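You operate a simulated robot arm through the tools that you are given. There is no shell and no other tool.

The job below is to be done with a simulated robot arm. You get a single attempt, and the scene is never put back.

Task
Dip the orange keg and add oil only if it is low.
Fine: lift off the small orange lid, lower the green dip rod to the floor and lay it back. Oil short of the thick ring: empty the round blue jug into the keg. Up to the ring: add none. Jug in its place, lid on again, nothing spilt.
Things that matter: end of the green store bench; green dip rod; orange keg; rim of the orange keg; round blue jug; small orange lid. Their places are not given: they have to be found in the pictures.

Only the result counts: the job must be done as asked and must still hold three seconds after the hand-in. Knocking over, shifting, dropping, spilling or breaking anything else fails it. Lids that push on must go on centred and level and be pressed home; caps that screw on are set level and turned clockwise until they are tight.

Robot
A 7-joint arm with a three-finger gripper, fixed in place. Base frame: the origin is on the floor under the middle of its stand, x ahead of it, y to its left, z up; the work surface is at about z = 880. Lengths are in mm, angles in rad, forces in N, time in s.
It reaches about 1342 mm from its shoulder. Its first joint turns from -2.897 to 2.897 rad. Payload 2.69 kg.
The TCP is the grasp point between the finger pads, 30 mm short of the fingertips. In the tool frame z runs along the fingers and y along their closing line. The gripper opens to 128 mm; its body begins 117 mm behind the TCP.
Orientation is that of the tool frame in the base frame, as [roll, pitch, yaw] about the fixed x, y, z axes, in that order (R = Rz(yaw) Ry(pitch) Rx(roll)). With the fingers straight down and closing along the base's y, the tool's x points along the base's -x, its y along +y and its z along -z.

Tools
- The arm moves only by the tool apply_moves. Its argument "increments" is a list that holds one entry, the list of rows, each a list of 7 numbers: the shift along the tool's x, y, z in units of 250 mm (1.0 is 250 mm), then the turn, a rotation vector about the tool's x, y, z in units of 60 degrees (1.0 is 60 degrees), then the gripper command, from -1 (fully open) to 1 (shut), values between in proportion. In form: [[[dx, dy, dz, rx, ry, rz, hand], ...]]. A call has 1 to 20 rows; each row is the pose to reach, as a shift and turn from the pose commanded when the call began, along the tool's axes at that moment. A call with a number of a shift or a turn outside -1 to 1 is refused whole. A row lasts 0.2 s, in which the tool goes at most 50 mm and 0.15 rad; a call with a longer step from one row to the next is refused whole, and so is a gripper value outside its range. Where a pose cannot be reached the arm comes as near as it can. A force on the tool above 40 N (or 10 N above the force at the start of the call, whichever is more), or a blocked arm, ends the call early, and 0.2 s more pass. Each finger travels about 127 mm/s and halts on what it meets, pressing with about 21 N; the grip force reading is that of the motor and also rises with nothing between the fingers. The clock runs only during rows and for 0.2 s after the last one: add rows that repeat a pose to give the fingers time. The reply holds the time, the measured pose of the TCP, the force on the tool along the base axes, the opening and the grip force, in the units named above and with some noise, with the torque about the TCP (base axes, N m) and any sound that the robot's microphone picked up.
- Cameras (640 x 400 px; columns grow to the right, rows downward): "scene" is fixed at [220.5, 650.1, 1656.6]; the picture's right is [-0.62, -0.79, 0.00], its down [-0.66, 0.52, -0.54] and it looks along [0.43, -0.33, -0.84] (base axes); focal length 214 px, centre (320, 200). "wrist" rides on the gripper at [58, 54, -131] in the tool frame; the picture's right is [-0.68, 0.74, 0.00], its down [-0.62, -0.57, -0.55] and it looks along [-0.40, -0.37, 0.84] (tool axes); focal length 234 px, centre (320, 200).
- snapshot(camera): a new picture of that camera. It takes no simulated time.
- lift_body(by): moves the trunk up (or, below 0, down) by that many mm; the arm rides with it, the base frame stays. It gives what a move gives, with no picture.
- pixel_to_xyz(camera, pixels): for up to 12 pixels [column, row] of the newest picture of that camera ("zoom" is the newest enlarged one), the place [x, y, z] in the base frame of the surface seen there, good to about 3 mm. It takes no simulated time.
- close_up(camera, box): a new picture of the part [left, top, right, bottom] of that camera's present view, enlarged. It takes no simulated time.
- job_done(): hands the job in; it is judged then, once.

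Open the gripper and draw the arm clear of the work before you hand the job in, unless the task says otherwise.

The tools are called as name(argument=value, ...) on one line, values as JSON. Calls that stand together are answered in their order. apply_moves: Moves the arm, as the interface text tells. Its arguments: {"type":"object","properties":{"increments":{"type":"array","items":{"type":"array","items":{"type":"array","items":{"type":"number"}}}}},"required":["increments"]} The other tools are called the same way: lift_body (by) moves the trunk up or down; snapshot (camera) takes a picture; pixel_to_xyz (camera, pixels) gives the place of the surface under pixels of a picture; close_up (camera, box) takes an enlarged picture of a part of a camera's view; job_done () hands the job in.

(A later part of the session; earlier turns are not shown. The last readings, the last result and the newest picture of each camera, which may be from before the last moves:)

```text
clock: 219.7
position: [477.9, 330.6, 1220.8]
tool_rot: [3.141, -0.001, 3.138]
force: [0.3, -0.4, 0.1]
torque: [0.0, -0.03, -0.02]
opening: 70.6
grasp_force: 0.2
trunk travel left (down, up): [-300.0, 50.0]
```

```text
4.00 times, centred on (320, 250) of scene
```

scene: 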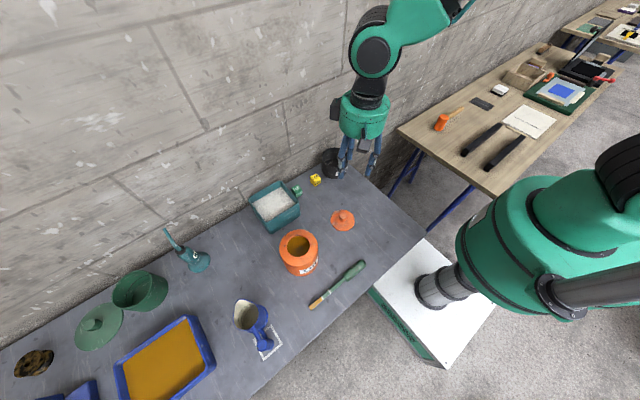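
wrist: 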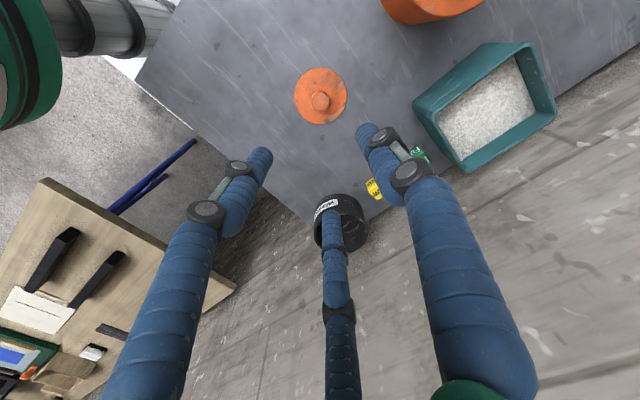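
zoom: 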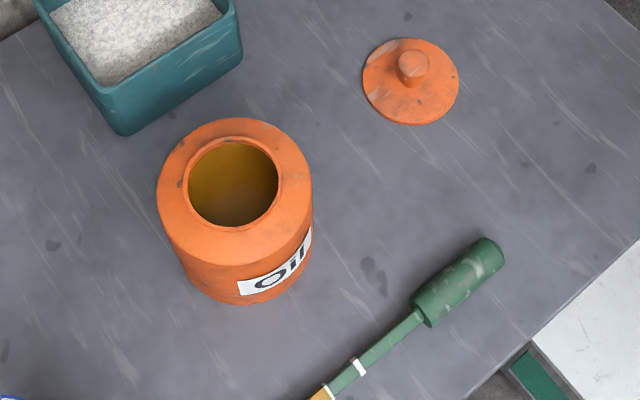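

The knob is near (477,332). I come down to z≈1000 and check the centring again.

apply_moves(increments=[[[0.002, 0.003, 0.12, 0, 0, 0, -0.1], [0.004, 0.006, 0.28, 0, 0, 0, -0.1], [0.004, 0.006, 0.45, 0, 0, 0, -0.1], [0.004, 0.006, 0.62, 0, 0, 0, -0.1], [0.004, 0.006, 0.78, 0, 0, 0, -0.1], [0.004, 0.006, 0.883, 0, 0, 0, -0.1], [0.004, 0.006, 0.883, 0, 0, 0, -0.1]]])

close_up(camera="wrist", box=[240, 60, 400, 220])

```text
clock: 221.3
position: [478.9, 333.9, 997.8]
tool_rot: [3.141, 0.002, 3.14]
force: [-0.1, 0.5, -1.0]
torque: [0.02, 0.02, 0.02]
opening: 70.3
grasp_force: 0.0
trunk travel left (down, up): [-300.0, 50.0]
```

```text
2.50 times, centred on (320, 140) of wrist
```

zoom: 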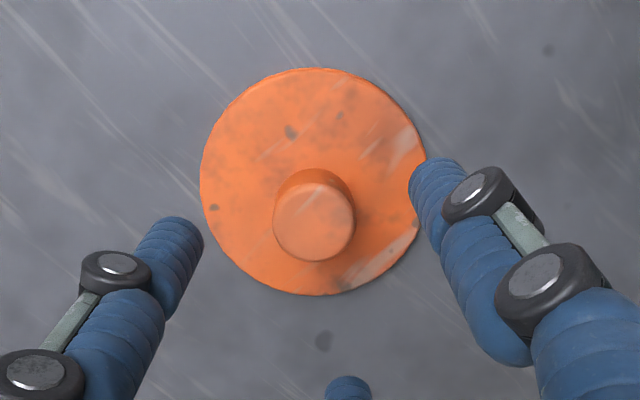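

The knob is about 2 mm off the hand's axis. I correct and descend to z≈924, the same height on the knob as before, then close.

apply_moves(increments=[[[0.004, -0.002, 0.09, 0, 0, 0, -0.1], [0.008, -0.004, 0.18, 0, 0, 0, -0.1], [0.008, -0.004, 0.25, 0, 0, 0, -0.1], [0.008, -0.004, 0.29, 0, 0, 0, -0.1], [0.008, -0.004, 0.29, 0, 0, 0, -0.1]]])

apply_moves(increments=[[[0, 0, 0, 0, 0, 0, 0.1], [0, 0, 0, 0, 0, 0, 0.25], [0, 0, 0, 0, 0, 0, 0.38], [0, 0, 0, 0, 0, 0, 0.48], [0, 0, 0, 0, 0, 0, 0.6], [0, 0, 0, 0, 0, 0, 0.8], [0, 0, 0, 0, 0, 0, 0.8], [0, 0, 0, 0, 0, 0, 0.8]]])

close_up(camera="wrist", box=[240, 60, 400, 220])

```text
clock: 222.5
position: [476.4, 332.3, 926.6]
tool_rot: [-3.141, 0.001, 3.139]
force: [-0.2, -0.5, 0.3]
torque: [-0.01, -0.02, 0.0]
opening: 70.2
grasp_force: 0.1
trunk travel left (down, up): [-300.0, 50.0]
```

```text
clock: 224.3
position: [477.7, 332.1, 926.9]
tool_rot: [-3.141, 0.0, 3.14]
force: [0.2, -0.6, 0.2]
torque: [-0.04, -0.03, -0.04]
opening: 29.8
grasp_force: 20.6
trunk travel left (down, up): [-300.0, 50.0]
```

```text
2.50 times, centred on (320, 140) of wrist
```

zoom: 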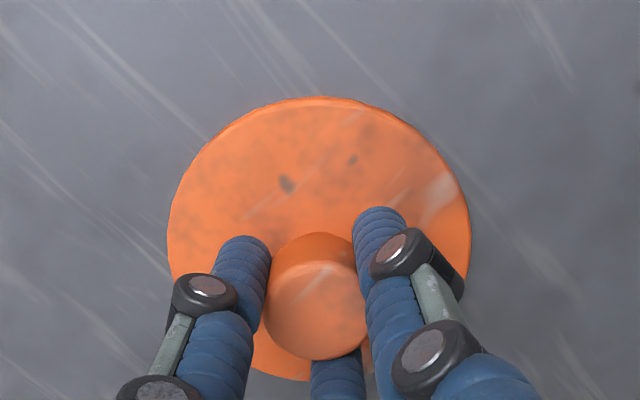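

The knob is held (29.8 mm, 20.6 N). I lift the lid up to z≈1150.

apply_moves(increments=[[[0, 0, -0.03, 0, 0, 0, 0.8], [0, 0, -0.1, 0, 0, 0, 0.8], [0, 0, -0.22, 0, 0, 0, 0.8], [0, 0, -0.36, 0, 0, 0, 0.8], [0, 0, -0.52, 0, 0, 0, 0.8], [0, 0, -0.68, 0, 0, 0, 0.8], [0, 0, -0.82, 0, 0, 0, 0.8], [0, 0, -0.89, 0, 0, 0, 0.8], [0, 0, -0.89, 0, 0, 0, 0.8]]])

apply_moves(increments=[[[0.01, 0.08, 0, 0, 0, 0, 0.8], [0.025, 0.2, 0, 0, 0, 0, 0.8], [0.044, 0.35, 0, 0, 0, 0, 0.8], [0.063, 0.5, 0, 0, 0, 0, 0.8], [0.08, 0.65, 0, 0, 0, 0, 0.8], [0.095, 0.78, 0, 0, 0, 0, 0.8], [0.104, 0.87, 0, 0, 0, 0, 0.8], [0.104, 0.894, 0, 0, 0, 0, 0.8], [0.104, 0.894, 0, 0, 0, 0, 0.8]]])

snapshot(camera="wrist")

close_up(camera="scene", box=[250, 190, 350, 290])

```text
clock: 226.3
position: [476.2, 330.2, 1150.3]
tool_rot: [-3.141, 0.0, 3.14]
force: [0.0, 1.0, -0.6]
torque: [0.02, 0.01, -0.02]
opening: 29.8
grasp_force: 20.9
trunk travel left (down, up): [-300.0, 50.0]
```

```text
clock: 228.3
position: [451.3, 554.6, 1148.2]
tool_rot: [-3.14, 0.0, 3.14]
force: [-0.3, -0.7, 0.3]
torque: [-0.04, 0.05, 0.01]
opening: 30.1
grasp_force: 21.0
trunk travel left (down, up): [-300.0, 50.0]
```

```text
taken
```

wrist: 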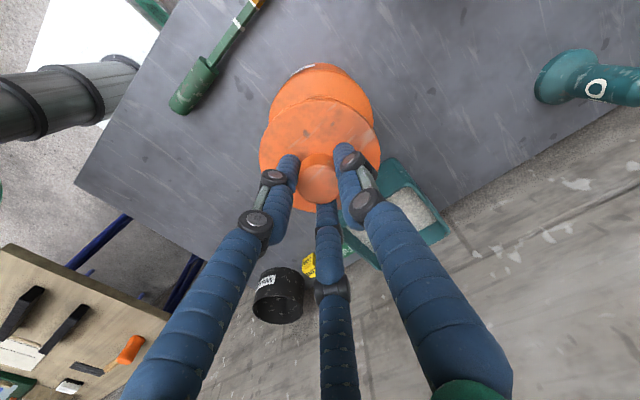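

```text
4.00 times, centred on (300, 240) of scene
```

zoom: 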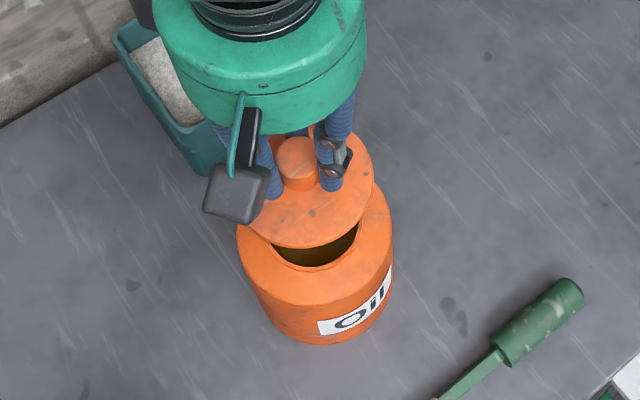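

The lid is over the keg, looking just as it did when first lifted. I lower it to about 5 mm above the rim and compare closely.

apply_moves(increments=[[[-0.001, 0.003, 0.06, 0, 0, 0, 0.8], [-0.001, 0.003, 0.15, 0, 0, 0, 0.8], [-0.001, 0.003, 0.23, 0, 0, 0, 0.8], [-0.001, 0.003, 0.29, 0, 0, 0, 0.8], [-0.001, 0.003, 0.32, 0, 0, 0, 0.8], [-0.001, 0.003, 0.32, 0, 0, 0, 0.8]]])

close_up(camera="wrist", box=[240, 60, 400, 220])

close_up(camera="scene", box=[260, 200, 340, 280])

```text
clock: 229.7
position: [451.0, 555.3, 1068.7]
tool_rot: [3.142, 0.002, 3.139]
force: [0.3, -0.2, -0.2]
torque: [-0.02, 0.01, 0.01]
opening: 30.1
grasp_force: 20.5
trunk travel left (down, up): [-300.0, 50.0]
```

```text
2.50 times, centred on (320, 140) of wrist
```

zoom: 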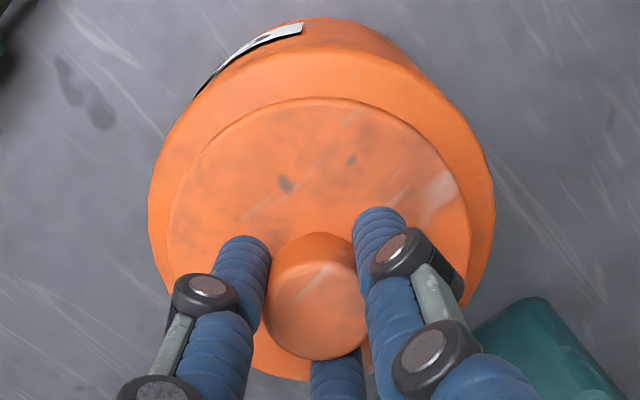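

```text
5.00 times, centred on (300, 240) of scene
```

zoom: 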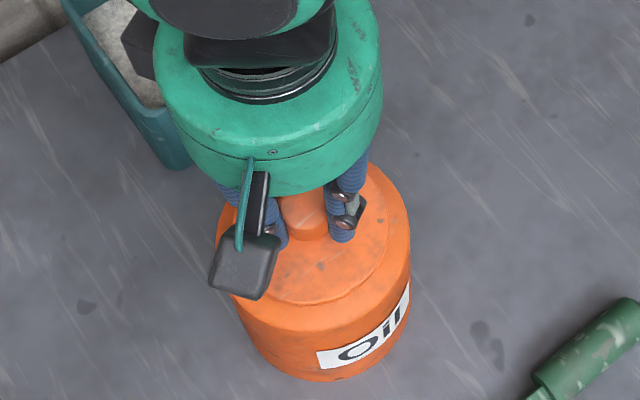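

The lid is well centred over the keg (side margins match the first picture within a millimetre). I lower it in small steps until it seats.

apply_moves(increments=[[[0, 0, 0.006, 0, 0, 0, 0.8], [0, 0, 0.012, 0, 0, 0, 0.8], [0, 0, 0.018, 0, 0, 0, 0.8], [0, 0, 0.018, 0, 0, 0, 0.8]]])

apply_moves(increments=[[[0, 0, 0.004, 0, 0, 0, 0.8], [0, 0, 0.008, 0, 0, 0, 0.8], [0, 0, 0.008, 0, 0, 0, 0.8]]])

apply_moves(increments=[[[0, 0, 0.004, 0, 0, 0, 0.8], [0, 0, 0.006, 0, 0, 0, 0.8], [0, 0, 0.006, 0, 0, 0, 0.8]]])

```text
clock: 230.7
position: [449.3, 555.2, 1064.3]
tool_rot: [3.14, -0.002, 3.14]
force: [0.8, 0.3, -1.2]
torque: [0.01, 0.02, 0.0]
opening: 30.0
grasp_force: 21.1
trunk travel left (down, up): [-300.0, 50.0]
```

```text
clock: 231.5
position: [451.5, 555.0, 1061.9]
tool_rot: [-3.142, 0.0, 3.14]
force: [0.0, 0.5, -1.3]
torque: [0.0, 0.0, -0.03]
opening: 29.9
grasp_force: 20.8
trunk travel left (down, up): [-300.0, 50.0]
```

```text
clock: 232.3
position: [451.8, 556.3, 1062.6]
tool_rot: [3.141, 0.001, 3.14]
force: [-1.9, -3.1, 9.4]
torque: [-0.11, 0.03, -0.06]
opening: 29.8
grasp_force: 21.5
trunk travel left (down, up): [-300.0, 50.0]
```

Contact at z≈1062 with 9 N, as expected for a seated lid. I compare the view with the first one before pressing.

close_up(camera="wrist", box=[240, 60, 400, 220])

apply_moves(increments=[[[0, 0, 0.003, 0, 0, 0, 0.8], [0, 0, 0.006, 0, 0, 0, 0.8], [0, 0, 0.006, 0, 0, 0, 0.8]]])

```text
2.50 times, centred on (320, 140) of wrist
```

zoom: 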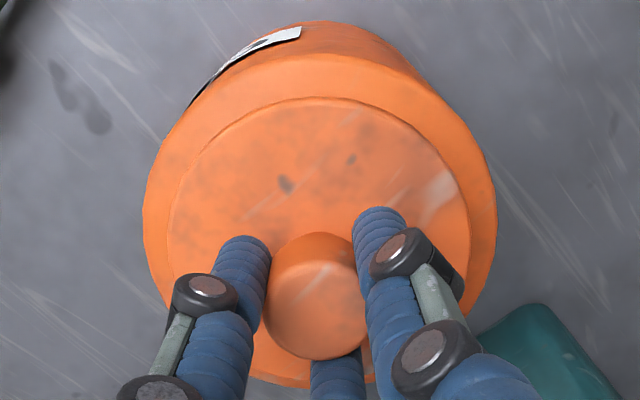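

```text
clock: 233.1
position: [450.8, 555.5, 1061.0]
tool_rot: [3.139, 0.002, 3.139]
force: [-0.9, -2.4, 21.2]
torque: [-0.06, 0.08, -0.01]
opening: 30.1
grasp_force: 20.9
trunk travel left (down, up): [-300.0, 50.0]
```

Margins (23 and 28 px) match the first picture (25 and 29), so the lid is centred. I press a little harder to seat it home.

apply_moves(increments=[[[0, 0, 0.002, 0, 0, 0, 0.8], [0, 0, 0.005, 0, 0, 0, 0.8], [0, 0, 0.005, 0, 0, 0, 0.8], [0, 0, 0.005, 0, 0, 0, 0.8]]])

```text
clock: 234.1
position: [451.5, 556.4, 1058.9]
tool_rot: [3.14, 0.002, 3.14]
force: [5.2, 3.2, 20.8]
torque: [0.15, -0.11, -0.07]
opening: 29.8
grasp_force: 21.1
trunk travel left (down, up): [-300.0, 50.0]
```

The force stays near 21 N while the hand moved 2 mm, so either the lid went home or the fingers slid on the knob. I measure the lid's height.

snapshot(camera="wrist")

pixel_to_xyz(camera="wrist", pixels=[[320, 110], [290, 125], [350, 125], [275, 150], [367, 150], [320, 180], [320, 85], [265, 120]])

close_up(camera="scene", box=[260, 200, 340, 280])

pixel_to_xyz(camera="scene", pixels=[[305, 247], [310, 255], [303, 260], [297, 262], [315, 245], [318, 250]])

```text
taken
```

wrist: 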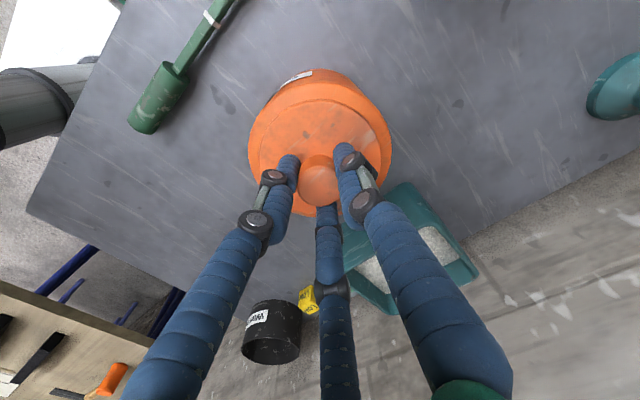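

```text
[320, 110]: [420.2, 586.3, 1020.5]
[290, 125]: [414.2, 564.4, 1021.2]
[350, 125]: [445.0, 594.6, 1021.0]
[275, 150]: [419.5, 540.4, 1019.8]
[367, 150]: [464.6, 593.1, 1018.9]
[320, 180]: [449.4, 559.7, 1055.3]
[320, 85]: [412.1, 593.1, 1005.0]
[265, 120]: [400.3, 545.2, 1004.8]
```

```text
5.00 times, centred on (300, 240) of scene
```

zoom: 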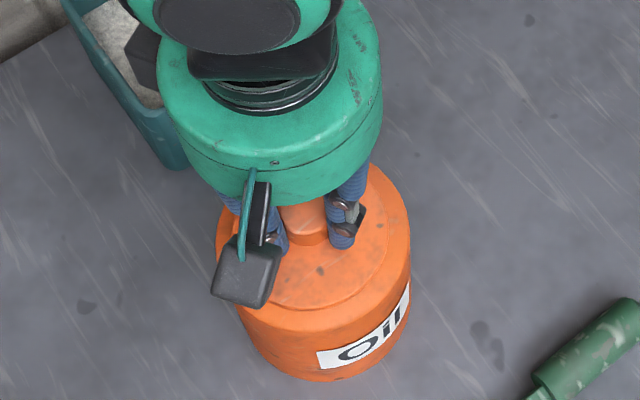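

```text
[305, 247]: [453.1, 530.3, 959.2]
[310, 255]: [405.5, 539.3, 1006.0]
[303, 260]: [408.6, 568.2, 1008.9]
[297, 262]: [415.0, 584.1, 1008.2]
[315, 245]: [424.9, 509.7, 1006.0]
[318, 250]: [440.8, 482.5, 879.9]
```

The lid's top reads z≈1020 all round, the same as at the start, so it is seated and level. I ease off, open the fingers and lift away.

apply_moves(increments=[[[0, 0, -0.004, 0, 0, 0, 0.8], [0, 0, -0.006, 0, 0, 0, 0.45], [0, 0, -0.006, 0, 0, 0, 0.3], [0, 0, -0.006, 0, 0, 0, 0.1], [0, 0, -0.006, 0, 0, 0, -0.1], [0, 0, -0.006, 0, 0, 0, -0.1]]])

apply_moves(increments=[[[0, 0, -0.08, 0, 0, 0, -0.1], [0, 0, -0.2, 0, 0, 0, -0.1], [0.01, 0.01, -0.34, 0, 0, 0, -0.2], [0.02, 0.02, -0.5, 0, 0, 0, -0.4], [0.03, 0.03, -0.64, 0, 0, 0, -0.6], [0.042, 0.04, -0.748, 0, 0, 0, -1], [0.042, 0.04, -0.748, 0, 0, 0, -1], [0.042, 0.04, -0.748, 0, 0, 0, -1]]])

snapshot(camera="wrist")

close_up(camera="wrist", box=[270, 60, 370, 160])

snapshot(camera="scene")

```text
clock: 235.5
position: [450.7, 554.9, 1059.7]
tool_rot: [3.141, -0.001, 3.139]
force: [0.4, 0.1, 0.3]
torque: [0.02, -0.03, -0.01]
opening: 70.4
grasp_force: 0.0
trunk travel left (down, up): [-300.0, 50.0]
```

```text
clock: 237.3
position: [441.9, 566.3, 1247.0]
tool_rot: [-3.142, 0.001, 3.139]
force: [0.2, -0.3, 0.9]
torque: [-0.02, 0.05, -0.01]
opening: 128.1
grasp_force: 0.1
trunk travel left (down, up): [-300.0, 50.0]
```

```text
taken
```

wrist: 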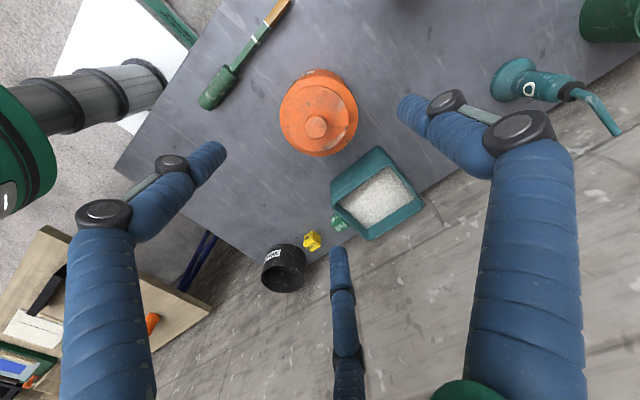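

```text
4.00 times, centred on (320, 110) of wrist
```

zoom: 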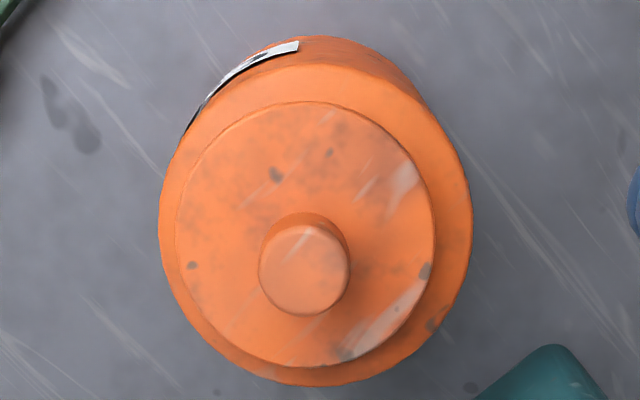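

```text
taken
```

scene: 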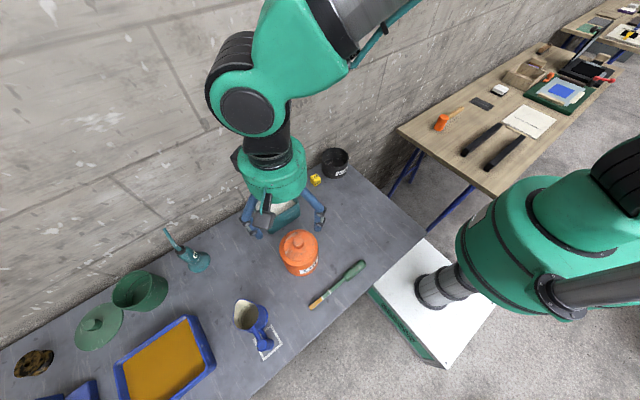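

The wrist view shows the lid about 4–5 mm off centre (margins 17 and 38 px, where they were 30 and 30 at the start). I'll go back down by the exact reverse move, take the knob again, lift the lid slightly and shift it.

apply_moves(increments=[[[-0.01, -0.01, 0.1, 0, 0, 0, -0.6], [-0.02, -0.02, 0.24, 0, 0, 0, -0.3], [-0.03, -0.03, 0.4, 0, 0, 0, -0.1], [-0.042, -0.04, 0.54, 0, 0, 0, -0.1], [-0.042, -0.04, 0.66, 0, 0, 0, -0.1], [-0.042, -0.04, 0.73, 0, 0, 0, -0.1], [-0.042, -0.04, 0.744, 0, 0, 0, -0.1], [-0.042, -0.04, 0.744, 0, 0, 0, -0.1]]])

apply_moves(increments=[[[0, 0, 0, 0, 0, 0, 0.1], [0, 0, 0, 0, 0, 0, 0.25], [0, 0, 0, 0, 0, 0, 0.38], [0, 0, 0, 0, 0, 0, 0.48], [0, 0, 0, 0, 0, 0, 0.6], [0, 0, 0, 0, 0, 0, 0.8], [0, 0, 0, 0, 0, 0, 0.8], [0, 0, 0, 0, 0, 0, 0.8]]])

close_up(camera="wrist", box=[240, 60, 400, 220])

```text
clock: 239.1
position: [451.3, 556.8, 1059.9]
tool_rot: [-3.141, 0.0, 3.14]
force: [0.6, 0.3, 0.3]
torque: [0.0, -0.01, -0.01]
opening: 70.5
grasp_force: 0.0
trunk travel left (down, up): [-300.0, 50.0]
```

```text
clock: 240.9
position: [451.3, 555.9, 1059.9]
tool_rot: [-3.141, -0.001, 3.139]
force: [0.2, -1.2, 0.1]
torque: [0.02, 0.0, -0.02]
opening: 30.2
grasp_force: 21.0
trunk travel left (down, up): [-300.0, 50.0]
```

```text
2.50 times, centred on (320, 140) of wrist
```

zoom: 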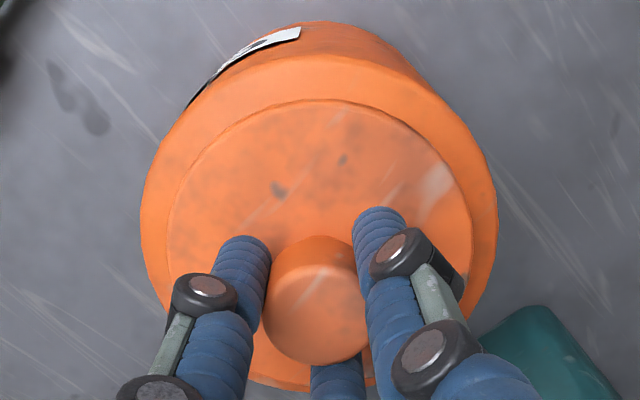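

In the grip the lid sits as it did when first held, so the fingers had pulled it about 4–5 mm when they first closed. I lift it 5 mm, shift it by (+4.6,+1.3) mm, and set it down again.

apply_moves(increments=[[[0, 0, -0.008, 0, 0, 0, 0.8], [0, 0, -0.02, 0, 0, 0, 0.8], [-0.006, 0.002, -0.02, 0, 0, 0, 0.8], [-0.012, 0.004, -0.02, 0, 0, 0, 0.8], [-0.0184, 0.0052, -0.02, 0, 0, 0, 0.8], [-0.0184, 0.0052, -0.014, 0, 0, 0, 0.8], [-0.0184, 0.0052, -0.008, 0, 0, 0, 0.8], [-0.0184, 0.0052, -0.004, 0, 0, 0, 0.8], [-0.0184, 0.0052, 0, 0, 0, 0, 0.8], [-0.0184, 0.0052, 0, 0, 0, 0, 0.8]]])

apply_moves(increments=[[[0, 0, 0.004, 0, 0, 0, 0.8], [0, 0, 0.006, 0, 0, 0, 0.8], [0, 0, 0.006, 0, 0, 0, 0.8]]])

close_up(camera="wrist", box=[240, 60, 400, 220])

```text
clock: 243.1
position: [455.5, 556.8, 1060.2]
tool_rot: [3.141, 0.0, 3.139]
force: [0.2, 0.8, -1.4]
torque: [-0.01, 0.0, 0.02]
opening: 29.8
grasp_force: 20.9
trunk travel left (down, up): [-300.0, 50.0]
```

```text
clock: 243.9
position: [454.2, 556.3, 1059.4]
tool_rot: [-3.141, 0.002, 3.139]
force: [-0.2, -0.4, 3.2]
torque: [0.03, 0.03, -0.05]
opening: 29.8
grasp_force: 21.4
trunk travel left (down, up): [-300.0, 50.0]
```

```text
2.50 times, centred on (320, 140) of wrist
```

zoom: 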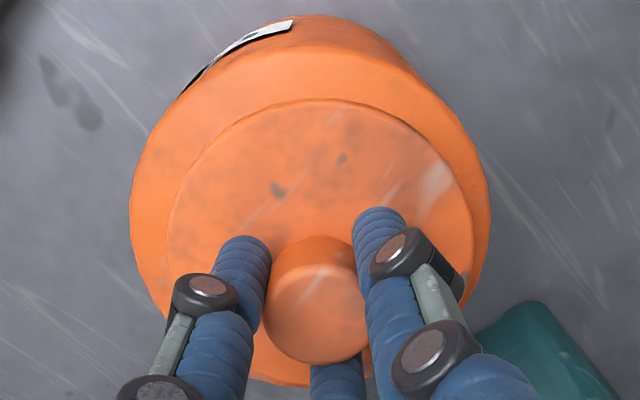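

Touching with 3 N. I press a bit more, then release and check from above.

apply_moves(increments=[[[0, 0, 0.004, 0, 0, 0, 0.8], [0, 0, 0.006, 0, 0, 0, 0.8], [0, 0, 0.006, 0, 0, 0, 0.8]]])

apply_moves(increments=[[[0, 0, -0.004, 0, 0, 0, 0.8], [0, 0, -0.006, 0, 0, 0, 0.45], [0, 0, -0.006, 0, 0, 0, 0.3], [0, 0, -0.006, 0, 0, 0, 0.1], [0, 0, -0.006, 0, 0, 0, -0.1], [0, 0, -0.006, 0, 0, 0, -0.1]]])

apply_moves(increments=[[[0, 0, -0.08, 0, 0, 0, -0.1], [0, 0, -0.2, 0, 0, 0, -0.1], [0.015, 0.01, -0.34, 0, 0, 0, -0.2], [0.03, 0.02, -0.5, 0, 0, 0, -0.4], [0.045, 0.03, -0.64, 0, 0, 0, -0.6], [0.06, 0.035, -0.748, 0, 0, 0, -1], [0.06, 0.035, -0.748, 0, 0, 0, -1], [0.06, 0.035, -0.748, 0, 0, 0, -1]]])

close_up(camera="wrist", box=[270, 60, 370, 160])

```text
clock: 244.7
position: [454.1, 556.3, 1057.9]
tool_rot: [3.14, 0.001, 3.139]
force: [1.2, -4.1, 22.1]
torque: [-0.22, 0.01, -0.11]
opening: 30.1
grasp_force: 21.3
trunk travel left (down, up): [-300.0, 50.0]
```

```text
clock: 246.1
position: [455.4, 556.4, 1059.4]
tool_rot: [3.141, 0.0, 3.14]
force: [-0.4, 0.5, 0.7]
torque: [0.0, -0.03, 0.01]
opening: 70.4
grasp_force: 0.0
trunk travel left (down, up): [-300.0, 50.0]
```

```text
clock: 247.9
position: [440.3, 563.5, 1248.3]
tool_rot: [3.142, 0.0, 3.14]
force: [-0.3, 0.7, 0.1]
torque: [0.0, 0.03, -0.01]
opening: 128.2
grasp_force: 0.0
trunk travel left (down, up): [-300.0, 50.0]
```

```text
4.00 times, centred on (320, 110) of wrist
```

zoom: 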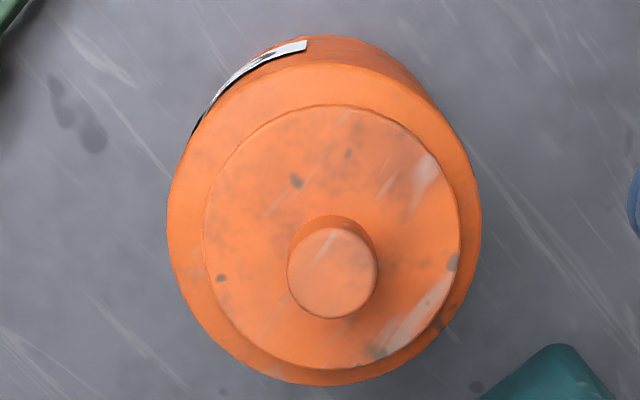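

Now the lid sits about 3 mm off the other way (margins 36 and 21 px): releasing a hard grip nudges it. I'll centre it without gripping: go to the earlier position, close the fingers to just over the knob's size (32 mm) so they only guide it, then open again.

apply_moves(increments=[[[-0.01, -0.01, 0.1, 0, 0, 0, -0.6], [-0.02, -0.02, 0.24, 0, 0, 0, -0.3], [-0.03, -0.03, 0.4, 0, 0, 0, -0.1], [-0.0416, -0.0402, 0.54, 0, 0, 0, -0.1], [-0.0416, -0.0402, 0.66, 0, 0, 0, -0.1], [-0.0416, -0.0402, 0.73, 0, 0, 0, -0.1], [-0.0416, -0.0402, 0.744, 0, 0, 0, -0.1], [-0.0416, -0.0402, 0.744, 0, 0, 0, -0.1]]])

apply_moves(increments=[[[0, 0, 0, 0, 0, 0, 0.1], [0, 0, 0, 0, 0, 0, 0.25], [0, 0, 0, 0, 0, 0, 0.35], [0, 0, 0, 0, 0, 0, 0.42], [0, 0, 0, 0, 0, 0, 0.46], [0, 0, 0, 0, 0, 0, 0.48], [0, 0, 0, 0, 0, 0, 0.5], [0, 0, 0, 0, 0, 0, 0.51], [0, 0, 0, 0, 0, 0, 0.51]]])

close_up(camera="wrist", box=[240, 60, 400, 220])

```text
clock: 249.7
position: [451.2, 555.7, 1060.4]
tool_rot: [3.141, 0.0, 3.14]
force: [-0.6, 0.1, 0.2]
torque: [0.01, 0.0, 0.0]
opening: 70.7
grasp_force: 0.1
trunk travel left (down, up): [-300.0, 50.0]
```

```text
clock: 251.7
position: [450.8, 555.6, 1059.7]
tool_rot: [3.141, 0.0, 3.14]
force: [0.5, -0.1, 0.1]
torque: [0.0, 0.01, 0.0]
opening: 31.5
grasp_force: 0.1
trunk travel left (down, up): [-300.0, 50.0]
```

```text
2.50 times, centred on (320, 140) of wrist
```

zoom: 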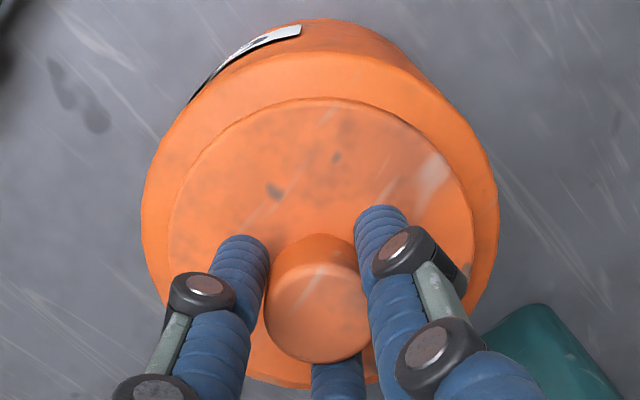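

The knob is guided within a millimetre and unloaded; margins are 27 and 25 px. I open, lift straight away and check from above.

apply_moves(increments=[[[0, 0, 0, 0, 0, 0, 0.45], [0, 0, 0, 0, 0, 0, 0.35], [0, 0, 0, 0, 0, 0, 0.2], [0, 0, 0, 0, 0, 0, 0.0], [0, 0, 0, 0, 0, 0, -0.1], [0, 0, 0, 0, 0, 0, -0.1]]])

apply_moves(increments=[[[0, 0, -0.08, 0, 0, 0, -0.1], [0, 0, -0.2, 0, 0, 0, -0.1], [0.01, 0.01, -0.34, 0, 0, 0, -0.2], [0.02, 0.02, -0.5, 0, 0, 0, -0.4], [0.03, 0.03, -0.64, 0, 0, 0, -0.6], [0.042, 0.04, -0.748, 0, 0, 0, -1], [0.042, 0.04, -0.748, 0, 0, 0, -1], [0.042, 0.04, -0.748, 0, 0, 0, -1]]])

close_up(camera="wrist", box=[270, 60, 370, 160])

```text
clock: 253.1
position: [451.0, 555.6, 1059.8]
tool_rot: [3.141, -0.001, 3.14]
force: [-0.1, -0.2, -0.2]
torque: [0.03, -0.01, -0.02]
opening: 70.3
grasp_force: 0.0
trunk travel left (down, up): [-300.0, 50.0]
```

```text
clock: 254.9
position: [440.0, 566.2, 1248.7]
tool_rot: [-3.14, 0.0, 3.14]
force: [-0.5, 0.7, -0.2]
torque: [-0.04, 0.03, 0.02]
opening: 128.1
grasp_force: 0.1
trunk travel left (down, up): [-300.0, 50.0]
```

```text
4.00 times, centred on (320, 110) of wrist
```

zoom: 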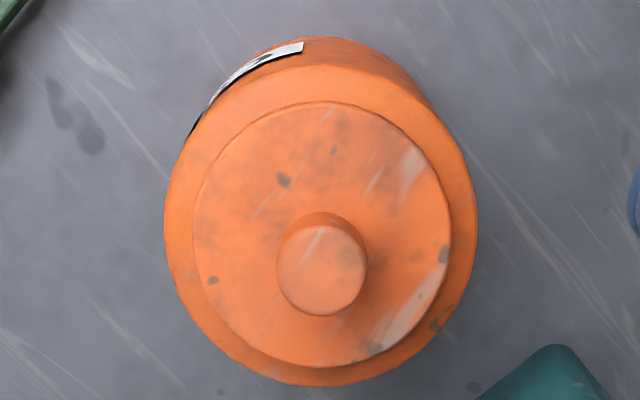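

The keg's outline (163–478) and the lid's sides (193–450) now match the first picture (193–448). I measure lid and knob heights with the same points as at the start.

snapshot(camera="wrist")

pixel_to_xyz(camera="wrist", pixels=[[320, 127], [314, 121], [328, 124], [319, 134], [318, 141], [300, 115], [338, 110], [320, 98], [322, 90], [306, 74], [346, 92], [286, 116]])

close_up(camera="wrist", box=[295, 80, 345, 160])

close_up(camera="scene", box=[220, 210, 380, 310])

```text
taken
```

wrist: 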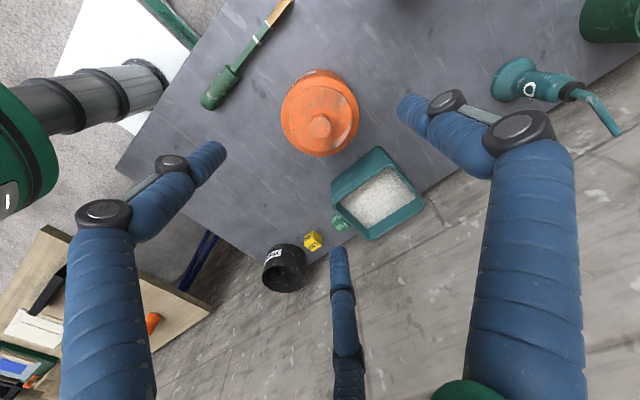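

```text
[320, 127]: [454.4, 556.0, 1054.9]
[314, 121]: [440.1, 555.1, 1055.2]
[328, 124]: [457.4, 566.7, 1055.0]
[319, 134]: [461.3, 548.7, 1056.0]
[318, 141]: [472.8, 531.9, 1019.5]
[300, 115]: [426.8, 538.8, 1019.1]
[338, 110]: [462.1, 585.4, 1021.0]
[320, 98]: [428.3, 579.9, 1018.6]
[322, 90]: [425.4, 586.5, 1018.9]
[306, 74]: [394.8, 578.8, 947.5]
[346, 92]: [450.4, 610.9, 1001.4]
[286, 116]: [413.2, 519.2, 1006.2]
```

```text
5.00 times, centred on (320, 120) of wrist
```

zoom: 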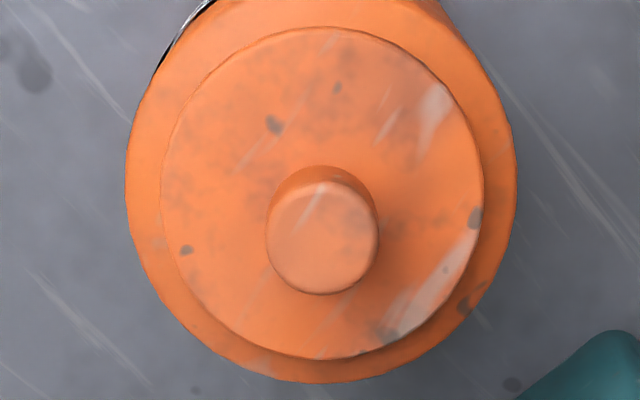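

```text
4.00 times, centred on (300, 260) of scene
```

zoom: 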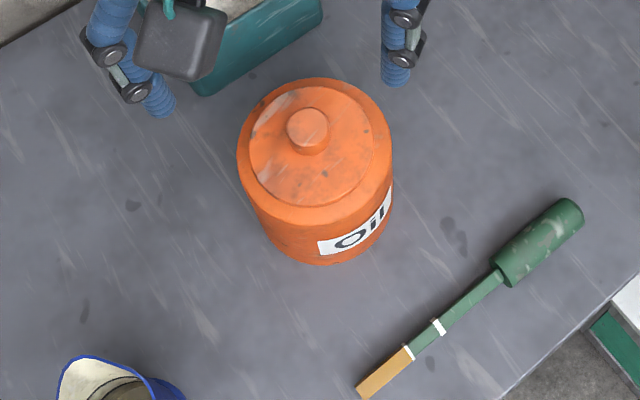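

The lid is level and at the same height as at the start, but both cameras show it about 2.5 mm off in (−x,+y). I guide it once more with the same light cage, shifted by (+1.8,−1.6) mm.

apply_moves(increments=[[[-0.01, -0.01, 0.1, 0, 0, 0, -0.6], [-0.02, -0.02, 0.24, 0, 0, 0, -0.3], [-0.035, -0.03, 0.4, 0, 0, 0, -0.1], [-0.0492, -0.0464, 0.54, 0, 0, 0, -0.1], [-0.0492, -0.0464, 0.66, 0, 0, 0, -0.1], [-0.0492, -0.0464, 0.73, 0, 0, 0, -0.1], [-0.0492, -0.0464, 0.744, 0, 0, 0, -0.1], [-0.0492, -0.0464, 0.744, 0, 0, 0, -0.1]]])

apply_moves(increments=[[[0, 0, 0, 0, 0, 0, 0.1], [0, 0, 0, 0, 0, 0, 0.25], [0, 0, 0, 0, 0, 0, 0.35], [0, 0, 0, 0, 0, 0, 0.42], [0, 0, 0, 0, 0, 0, 0.46], [0, 0, 0, 0, 0, 0, 0.48], [0, 0, 0, 0, 0, 0, 0.5], [0, 0, 0, 0, 0, 0, 0.515], [0, 0, 0, 0, 0, 0, 0.52], [0, 0, 0, 0, 0, 0, 0.52]]])

apply_moves(increments=[[[0, 0, 0, 0, 0, 0, 0.48], [0, 0, 0, 0, 0, 0, 0.4], [0, 0, 0, 0, 0, 0, 0.25], [0, 0, 0, 0, 0, 0, 0.05], [0, 0, 0, 0, 0, 0, -0.1], [0, 0, 0, 0, 0, 0, -0.1]]])

apply_moves(increments=[[[0, 0, -0.08, 0, 0, 0, -0.1], [0, 0, -0.2, 0, 0, 0, -0.1], [0.01, 0.01, -0.34, 0, 0, 0, -0.2], [0.02, 0.02, -0.5, 0, 0, 0, -0.4], [0.03, 0.03, -0.64, 0, 0, 0, -0.6], [0.049, 0.046, -0.748, 0, 0, 0, -1], [0.049, 0.046, -0.748, 0, 0, 0, -1], [0.049, 0.046, -0.748, 0, 0, 0, -1]]])

close_up(camera="wrist", box=[270, 60, 370, 160])

close_up(camera="scene", box=[220, 210, 380, 310])

```text
clock: 256.7
position: [452.4, 553.6, 1060.8]
tool_rot: [-3.141, 0.0, 3.14]
force: [-0.1, 0.0, 0.4]
torque: [0.04, 0.02, 0.02]
opening: 70.3
grasp_force: 0.1
trunk travel left (down, up): [-300.0, 50.0]
```

```text
clock: 258.9
position: [453.2, 553.8, 1062.6]
tool_rot: [-3.141, 0.001, 3.14]
force: [0.1, 0.1, -0.2]
torque: [-0.02, 0.0, 0.02]
opening: 31.3
grasp_force: 0.1
trunk travel left (down, up): [-300.0, 50.0]
```

```text
clock: 260.3
position: [453.8, 553.6, 1061.9]
tool_rot: [-3.141, 0.0, 3.14]
force: [0.2, -0.3, 0.3]
torque: [0.03, 0.0, 0.02]
opening: 70.3
grasp_force: 0.0
trunk travel left (down, up): [-300.0, 50.0]
```

```text
clock: 262.1
position: [440.2, 565.0, 1247.2]
tool_rot: [-3.141, 0.0, 3.138]
force: [0.3, 0.0, 0.1]
torque: [-0.03, 0.0, -0.02]
opening: 127.7
grasp_force: 0.0
trunk travel left (down, up): [-300.0, 50.0]
```

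```text
4.00 times, centred on (320, 110) of wrist
```

zoom: 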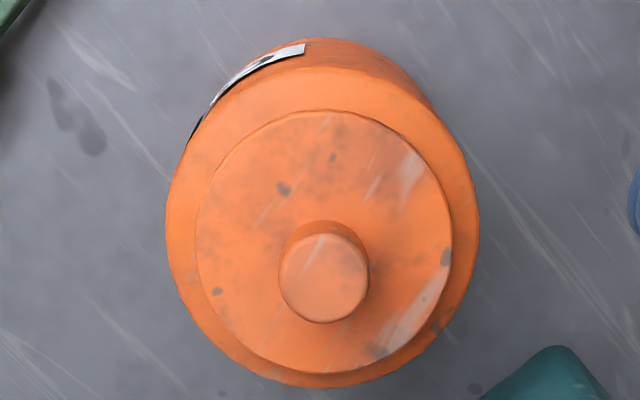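

```text
4.00 times, centred on (300, 260) of scene
```

zoom: 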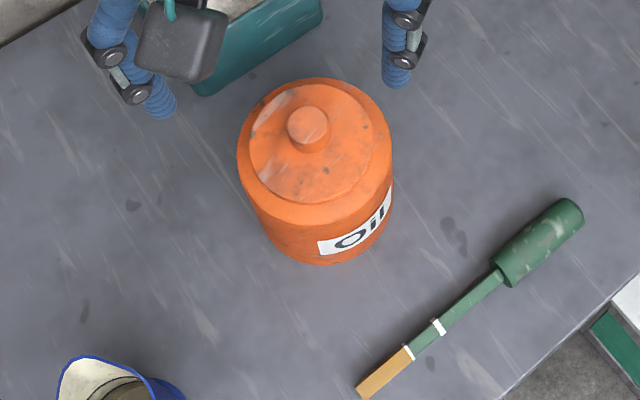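

The lid now matches the first picture within half a millimetre in both views. I measure its height and level once more.

snapshot(camera="wrist")

pixel_to_xyz(camera="wrist", pixels=[[320, 127], [314, 121], [328, 124], [319, 134], [318, 143], [300, 115], [338, 110], [320, 98], [322, 95], [296, 130], [345, 125], [330, 95]])

snapshot(camera="scene")

pixel_to_xyz(camera="scene", pixels=[[297, 241], [299, 234], [285, 248], [315, 245], [297, 255], [290, 240], [308, 250], [297, 243], [312, 240]])

```text
taken
```

wrist: 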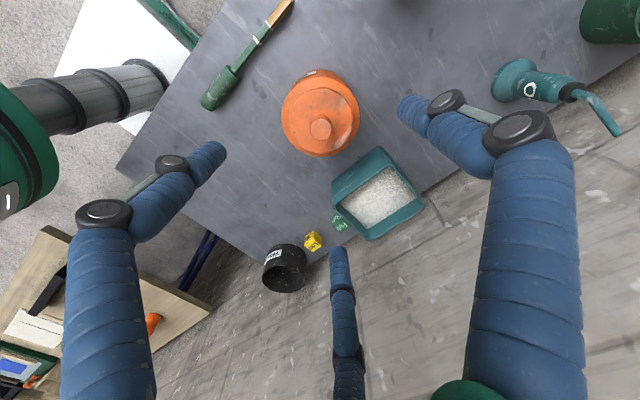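

```text
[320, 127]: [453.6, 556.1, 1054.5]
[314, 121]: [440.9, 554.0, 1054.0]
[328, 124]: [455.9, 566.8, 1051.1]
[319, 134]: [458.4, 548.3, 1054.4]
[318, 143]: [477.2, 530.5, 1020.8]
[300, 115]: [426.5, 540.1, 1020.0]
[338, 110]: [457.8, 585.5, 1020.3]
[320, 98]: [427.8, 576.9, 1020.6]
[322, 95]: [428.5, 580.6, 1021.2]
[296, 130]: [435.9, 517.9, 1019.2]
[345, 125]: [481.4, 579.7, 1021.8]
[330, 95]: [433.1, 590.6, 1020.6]
```

```text
taken
```

scene: 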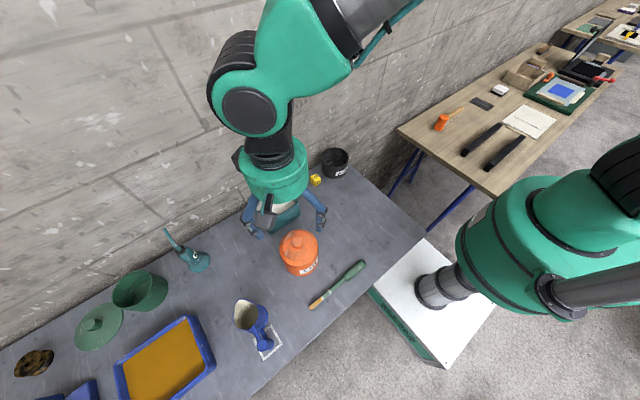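

```text
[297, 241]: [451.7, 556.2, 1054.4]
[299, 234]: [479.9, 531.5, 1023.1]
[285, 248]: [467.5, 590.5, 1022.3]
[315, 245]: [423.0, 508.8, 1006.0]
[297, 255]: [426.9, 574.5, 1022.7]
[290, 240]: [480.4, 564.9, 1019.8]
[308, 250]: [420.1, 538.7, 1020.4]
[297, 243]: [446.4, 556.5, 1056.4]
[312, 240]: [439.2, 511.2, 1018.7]
```

Lid and knob heights equal the first readings and it is level. As a last touch I press it home from straight above: close the fingers and come down over the knob's centre.

apply_moves(increments=[[[-0.01, -0.01, 0.08, 0, 0, 0, -0.6], [-0.02, -0.02, 0.18, 0, 0, 0, -0.2], [-0.035, -0.03, 0.28, 0, 0, 0, 0.2], [-0.049, -0.046, 0.38, 0, 0, 0, 0.6], [-0.049, -0.046, 0.46, 0, 0, 0, 0.95], [-0.049, -0.046, 0.52, 0, 0, 0, 0.95], [-0.049, -0.046, 0.54, 0, 0, 0, 0.95], [-0.049, -0.046, 0.54, 0, 0, 0, 0.95]]])

close_up(camera="wrist", box=[240, 60, 400, 220])

close_up(camera="scene", box=[260, 190, 340, 270])

```text
clock: 263.9
position: [454.4, 552.2, 1112.3]
tool_rot: [-3.141, 0.003, 3.14]
force: [0.0, 0.0, -0.4]
torque: [0.03, 0.01, 0.0]
opening: 3.1
grasp_force: 0.0
trunk travel left (down, up): [-300.0, 50.0]
```

```text
2.50 times, centred on (320, 140) of wrist
```

zoom: 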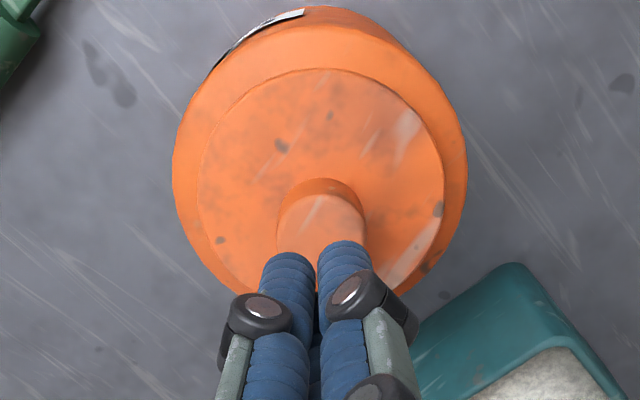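

```text
5.00 times, centred on (300, 230) of scene
```

zoom: 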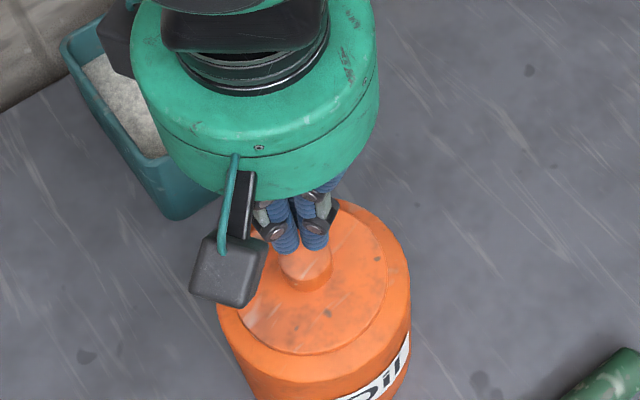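

The closed fingertips are right above the knob. I come down gently to contact.

apply_moves(increments=[[[0, 0, 0.03, 0, 0, 0, 0.95], [0, 0, 0.06, 0, 0, 0, 0.95], [0, 0, 0.08, 0, 0, 0, 0.95], [0, 0, 0.088, 0, 0, 0, 0.95], [0, 0, 0.088, 0, 0, 0, 0.95]]])

apply_moves(increments=[[[0, 0, 0.005, 0, 0, 0, 0.95], [0, 0, 0.01, 0, 0, 0, 0.95], [0, 0, 0.015, 0, 0, 0, 0.95], [0, 0, 0.015, 0, 0, 0, 0.95]]])

```text
clock: 265.1
position: [452.6, 553.4, 1090.1]
tool_rot: [-3.141, 0.001, 3.14]
force: [-0.3, 0.0, -0.8]
torque: [-0.03, 0.02, 0.02]
opening: 3.2
grasp_force: 0.1
trunk travel left (down, up): [-300.0, 50.0]
```

```text
clock: 266.1
position: [453.3, 554.2, 1086.5]
tool_rot: [-3.14, 0.0, 3.14]
force: [-0.8, -0.3, -0.1]
torque: [-0.01, 0.0, -0.03]
opening: 3.1
grasp_force: 0.0
trunk travel left (down, up): [-300.0, 50.0]
```

Not touching yet at z≈1086; I go on in 1 mm steps.

apply_moves(increments=[[[0, 0, 0.004, 0, 0, 0, 0.95], [0, 0, 0.008, 0, 0, 0, 0.95], [0, 0, 0.008, 0, 0, 0, 0.95]]])

apply_moves(increments=[[[0, 0, 0.004, 0, 0, 0, 0.95], [0, 0, 0.006, 0, 0, 0, 0.95], [0, 0, 0.006, 0, 0, 0, 0.95]]])

```text
clock: 266.9
position: [452.0, 553.5, 1084.7]
tool_rot: [3.141, 0.0, 3.139]
force: [0.5, 0.4, 0.0]
torque: [0.02, 0.0, -0.01]
opening: 3.5
grasp_force: 0.1
trunk travel left (down, up): [-300.0, 50.0]
```

```text
clock: 267.7
position: [453.0, 552.9, 1083.5]
tool_rot: [-3.141, 0.0, 3.139]
force: [0.0, -0.4, -0.5]
torque: [0.01, 0.01, 0.0]
opening: 3.1
grasp_force: 0.0
trunk travel left (down, up): [-300.0, 50.0]
```

Still free at z≈1083.5; another 2 mm in small steps.

apply_moves(increments=[[[0, 0, 0.004, 0, 0, 0, 0.95], [0, 0, 0.007, 0, 0, 0, 0.95], [0, 0, 0.007, 0, 0, 0, 0.95]]])

apply_moves(increments=[[[0, 0, 0.003, 0, 0, 0, 0.95], [0, 0, 0.006, 0, 0, 0, 0.95], [0, 0, 0.006, 0, 0, 0, 0.95]]])

```text
clock: 268.5
position: [452.2, 553.2, 1081.3]
tool_rot: [-3.14, 0.002, 3.141]
force: [-0.1, 0.8, 0.5]
torque: [0.02, -0.02, 0.03]
opening: 5.9
grasp_force: 20.7
trunk travel left (down, up): [-300.0, 50.0]
```

```text
clock: 269.3
position: [453.0, 554.7, 1081.8]
tool_rot: [3.141, 0.003, 3.139]
force: [-0.4, -1.4, 11.0]
torque: [-0.01, 0.01, 0.0]
opening: 6.3
grasp_force: 20.6
trunk travel left (down, up): [-300.0, 50.0]
```

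Contact at 11 N. I press on to a little over 20 N.

apply_moves(increments=[[[0, 0, 0.002, 0, 0, 0, 0.95], [0, 0, 0.005, 0, 0, 0, 0.95], [0, 0, 0.005, 0, 0, 0, 0.95], [0, 0, 0.005, 0, 0, 0, 0.95]]])

```text
clock: 270.3
position: [452.0, 555.1, 1080.8]
tool_rot: [3.141, 0.003, 3.141]
force: [-3.3, -3.1, 30.5]
torque: [-0.14, 0.13, -0.01]
opening: 6.0
grasp_force: 21.5
trunk travel left (down, up): [-300.0, 50.0]
```

The lid was pressed with 30 N straight down without giving. I lift off straight up and check it from above.

apply_moves(increments=[[[0, 0, -0.008, 0, 0, 0, 0.95], [0, 0, -0.04, 0, 0, 0, 0.95], [0, 0, -0.12, 0, 0, 0, 0.6], [0, 0, -0.26, 0, 0, 0, 0.2], [0.015, 0.015, -0.42, 0, 0, 0, -0.2], [0.03, 0.03, -0.56, 0, 0, 0, -0.6], [0.049, 0.046, -0.668, 0, 0, 0, -1], [0.049, 0.046, -0.668, 0, 0, 0, -1], [0.049, 0.046, -0.668, 0, 0, 0, -1]]])

close_up(camera="wrist", box=[270, 60, 370, 160])

close_up(camera="scene", box=[220, 210, 380, 310])

```text
clock: 272.3
position: [440.9, 565.4, 1247.2]
tool_rot: [-3.14, 0.001, 3.139]
force: [-0.6, 0.5, -0.4]
torque: [-0.02, 0.02, -0.02]
opening: 128.0
grasp_force: 0.1
trunk travel left (down, up): [-300.0, 50.0]
```

```text
4.00 times, centred on (320, 110) of wrist
```

zoom: 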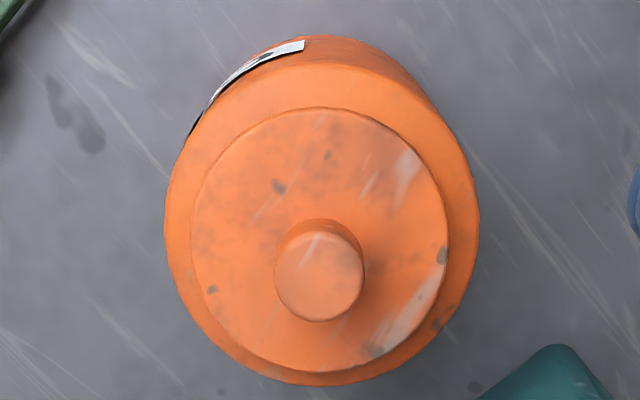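

```text
4.00 times, centred on (300, 260) of scene
```

zoom: 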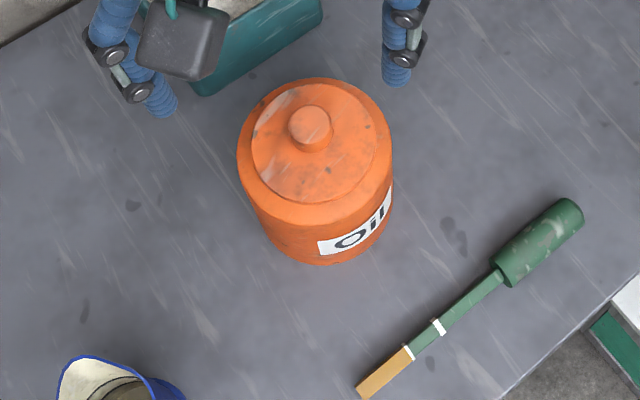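

The lid remains centred (within about 1 mm) and level after the press. I draw the arm up to its starting place and take a last look.

apply_moves(increments=[[[0.01, -0.03, -0.08, 0, 0, 0, -1], [0.02, -0.07, -0.2, 0, 0, 0, -1], [0.035, -0.11, -0.34, 0, 0, 0, -1], [0.05, -0.16, -0.48, 0, 0, 0, -1], [0.068, -0.204, -0.596, 0, 0, 0, -1], [0.068, -0.204, -0.596, 0, 0, 0, -1]]])

snapshot(camera="scene")

close_up(camera="scene", box=[220, 210, 380, 370])

snapshot(camera="wrist")

```text
clock: 273.7
position: [424.1, 515.3, 1393.2]
tool_rot: [3.139, 0.001, 3.138]
force: [1.0, 0.2, 0.1]
torque: [0.03, -0.04, 0.0]
opening: 128.2
grasp_force: 0.1
trunk travel left (down, up): [-300.0, 50.0]
```

```text
taken
```

scene: 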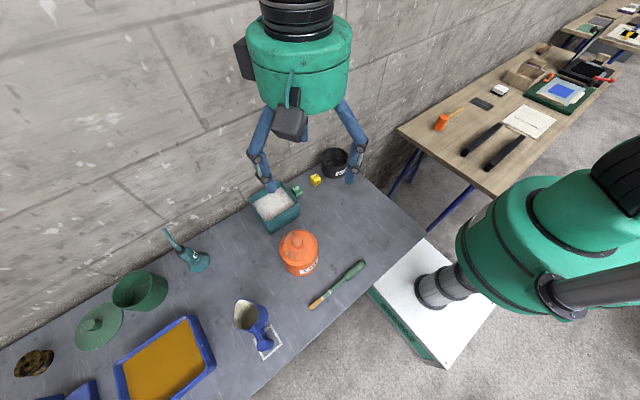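

```text
2.50 times, centred on (300, 290) of scene
```

zoom: 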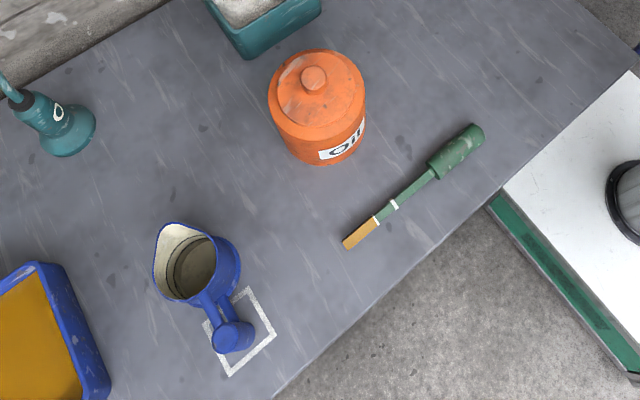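

```text
taken
```

wrist: 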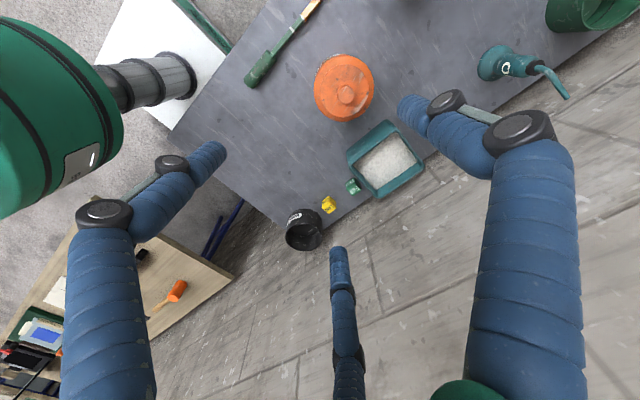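

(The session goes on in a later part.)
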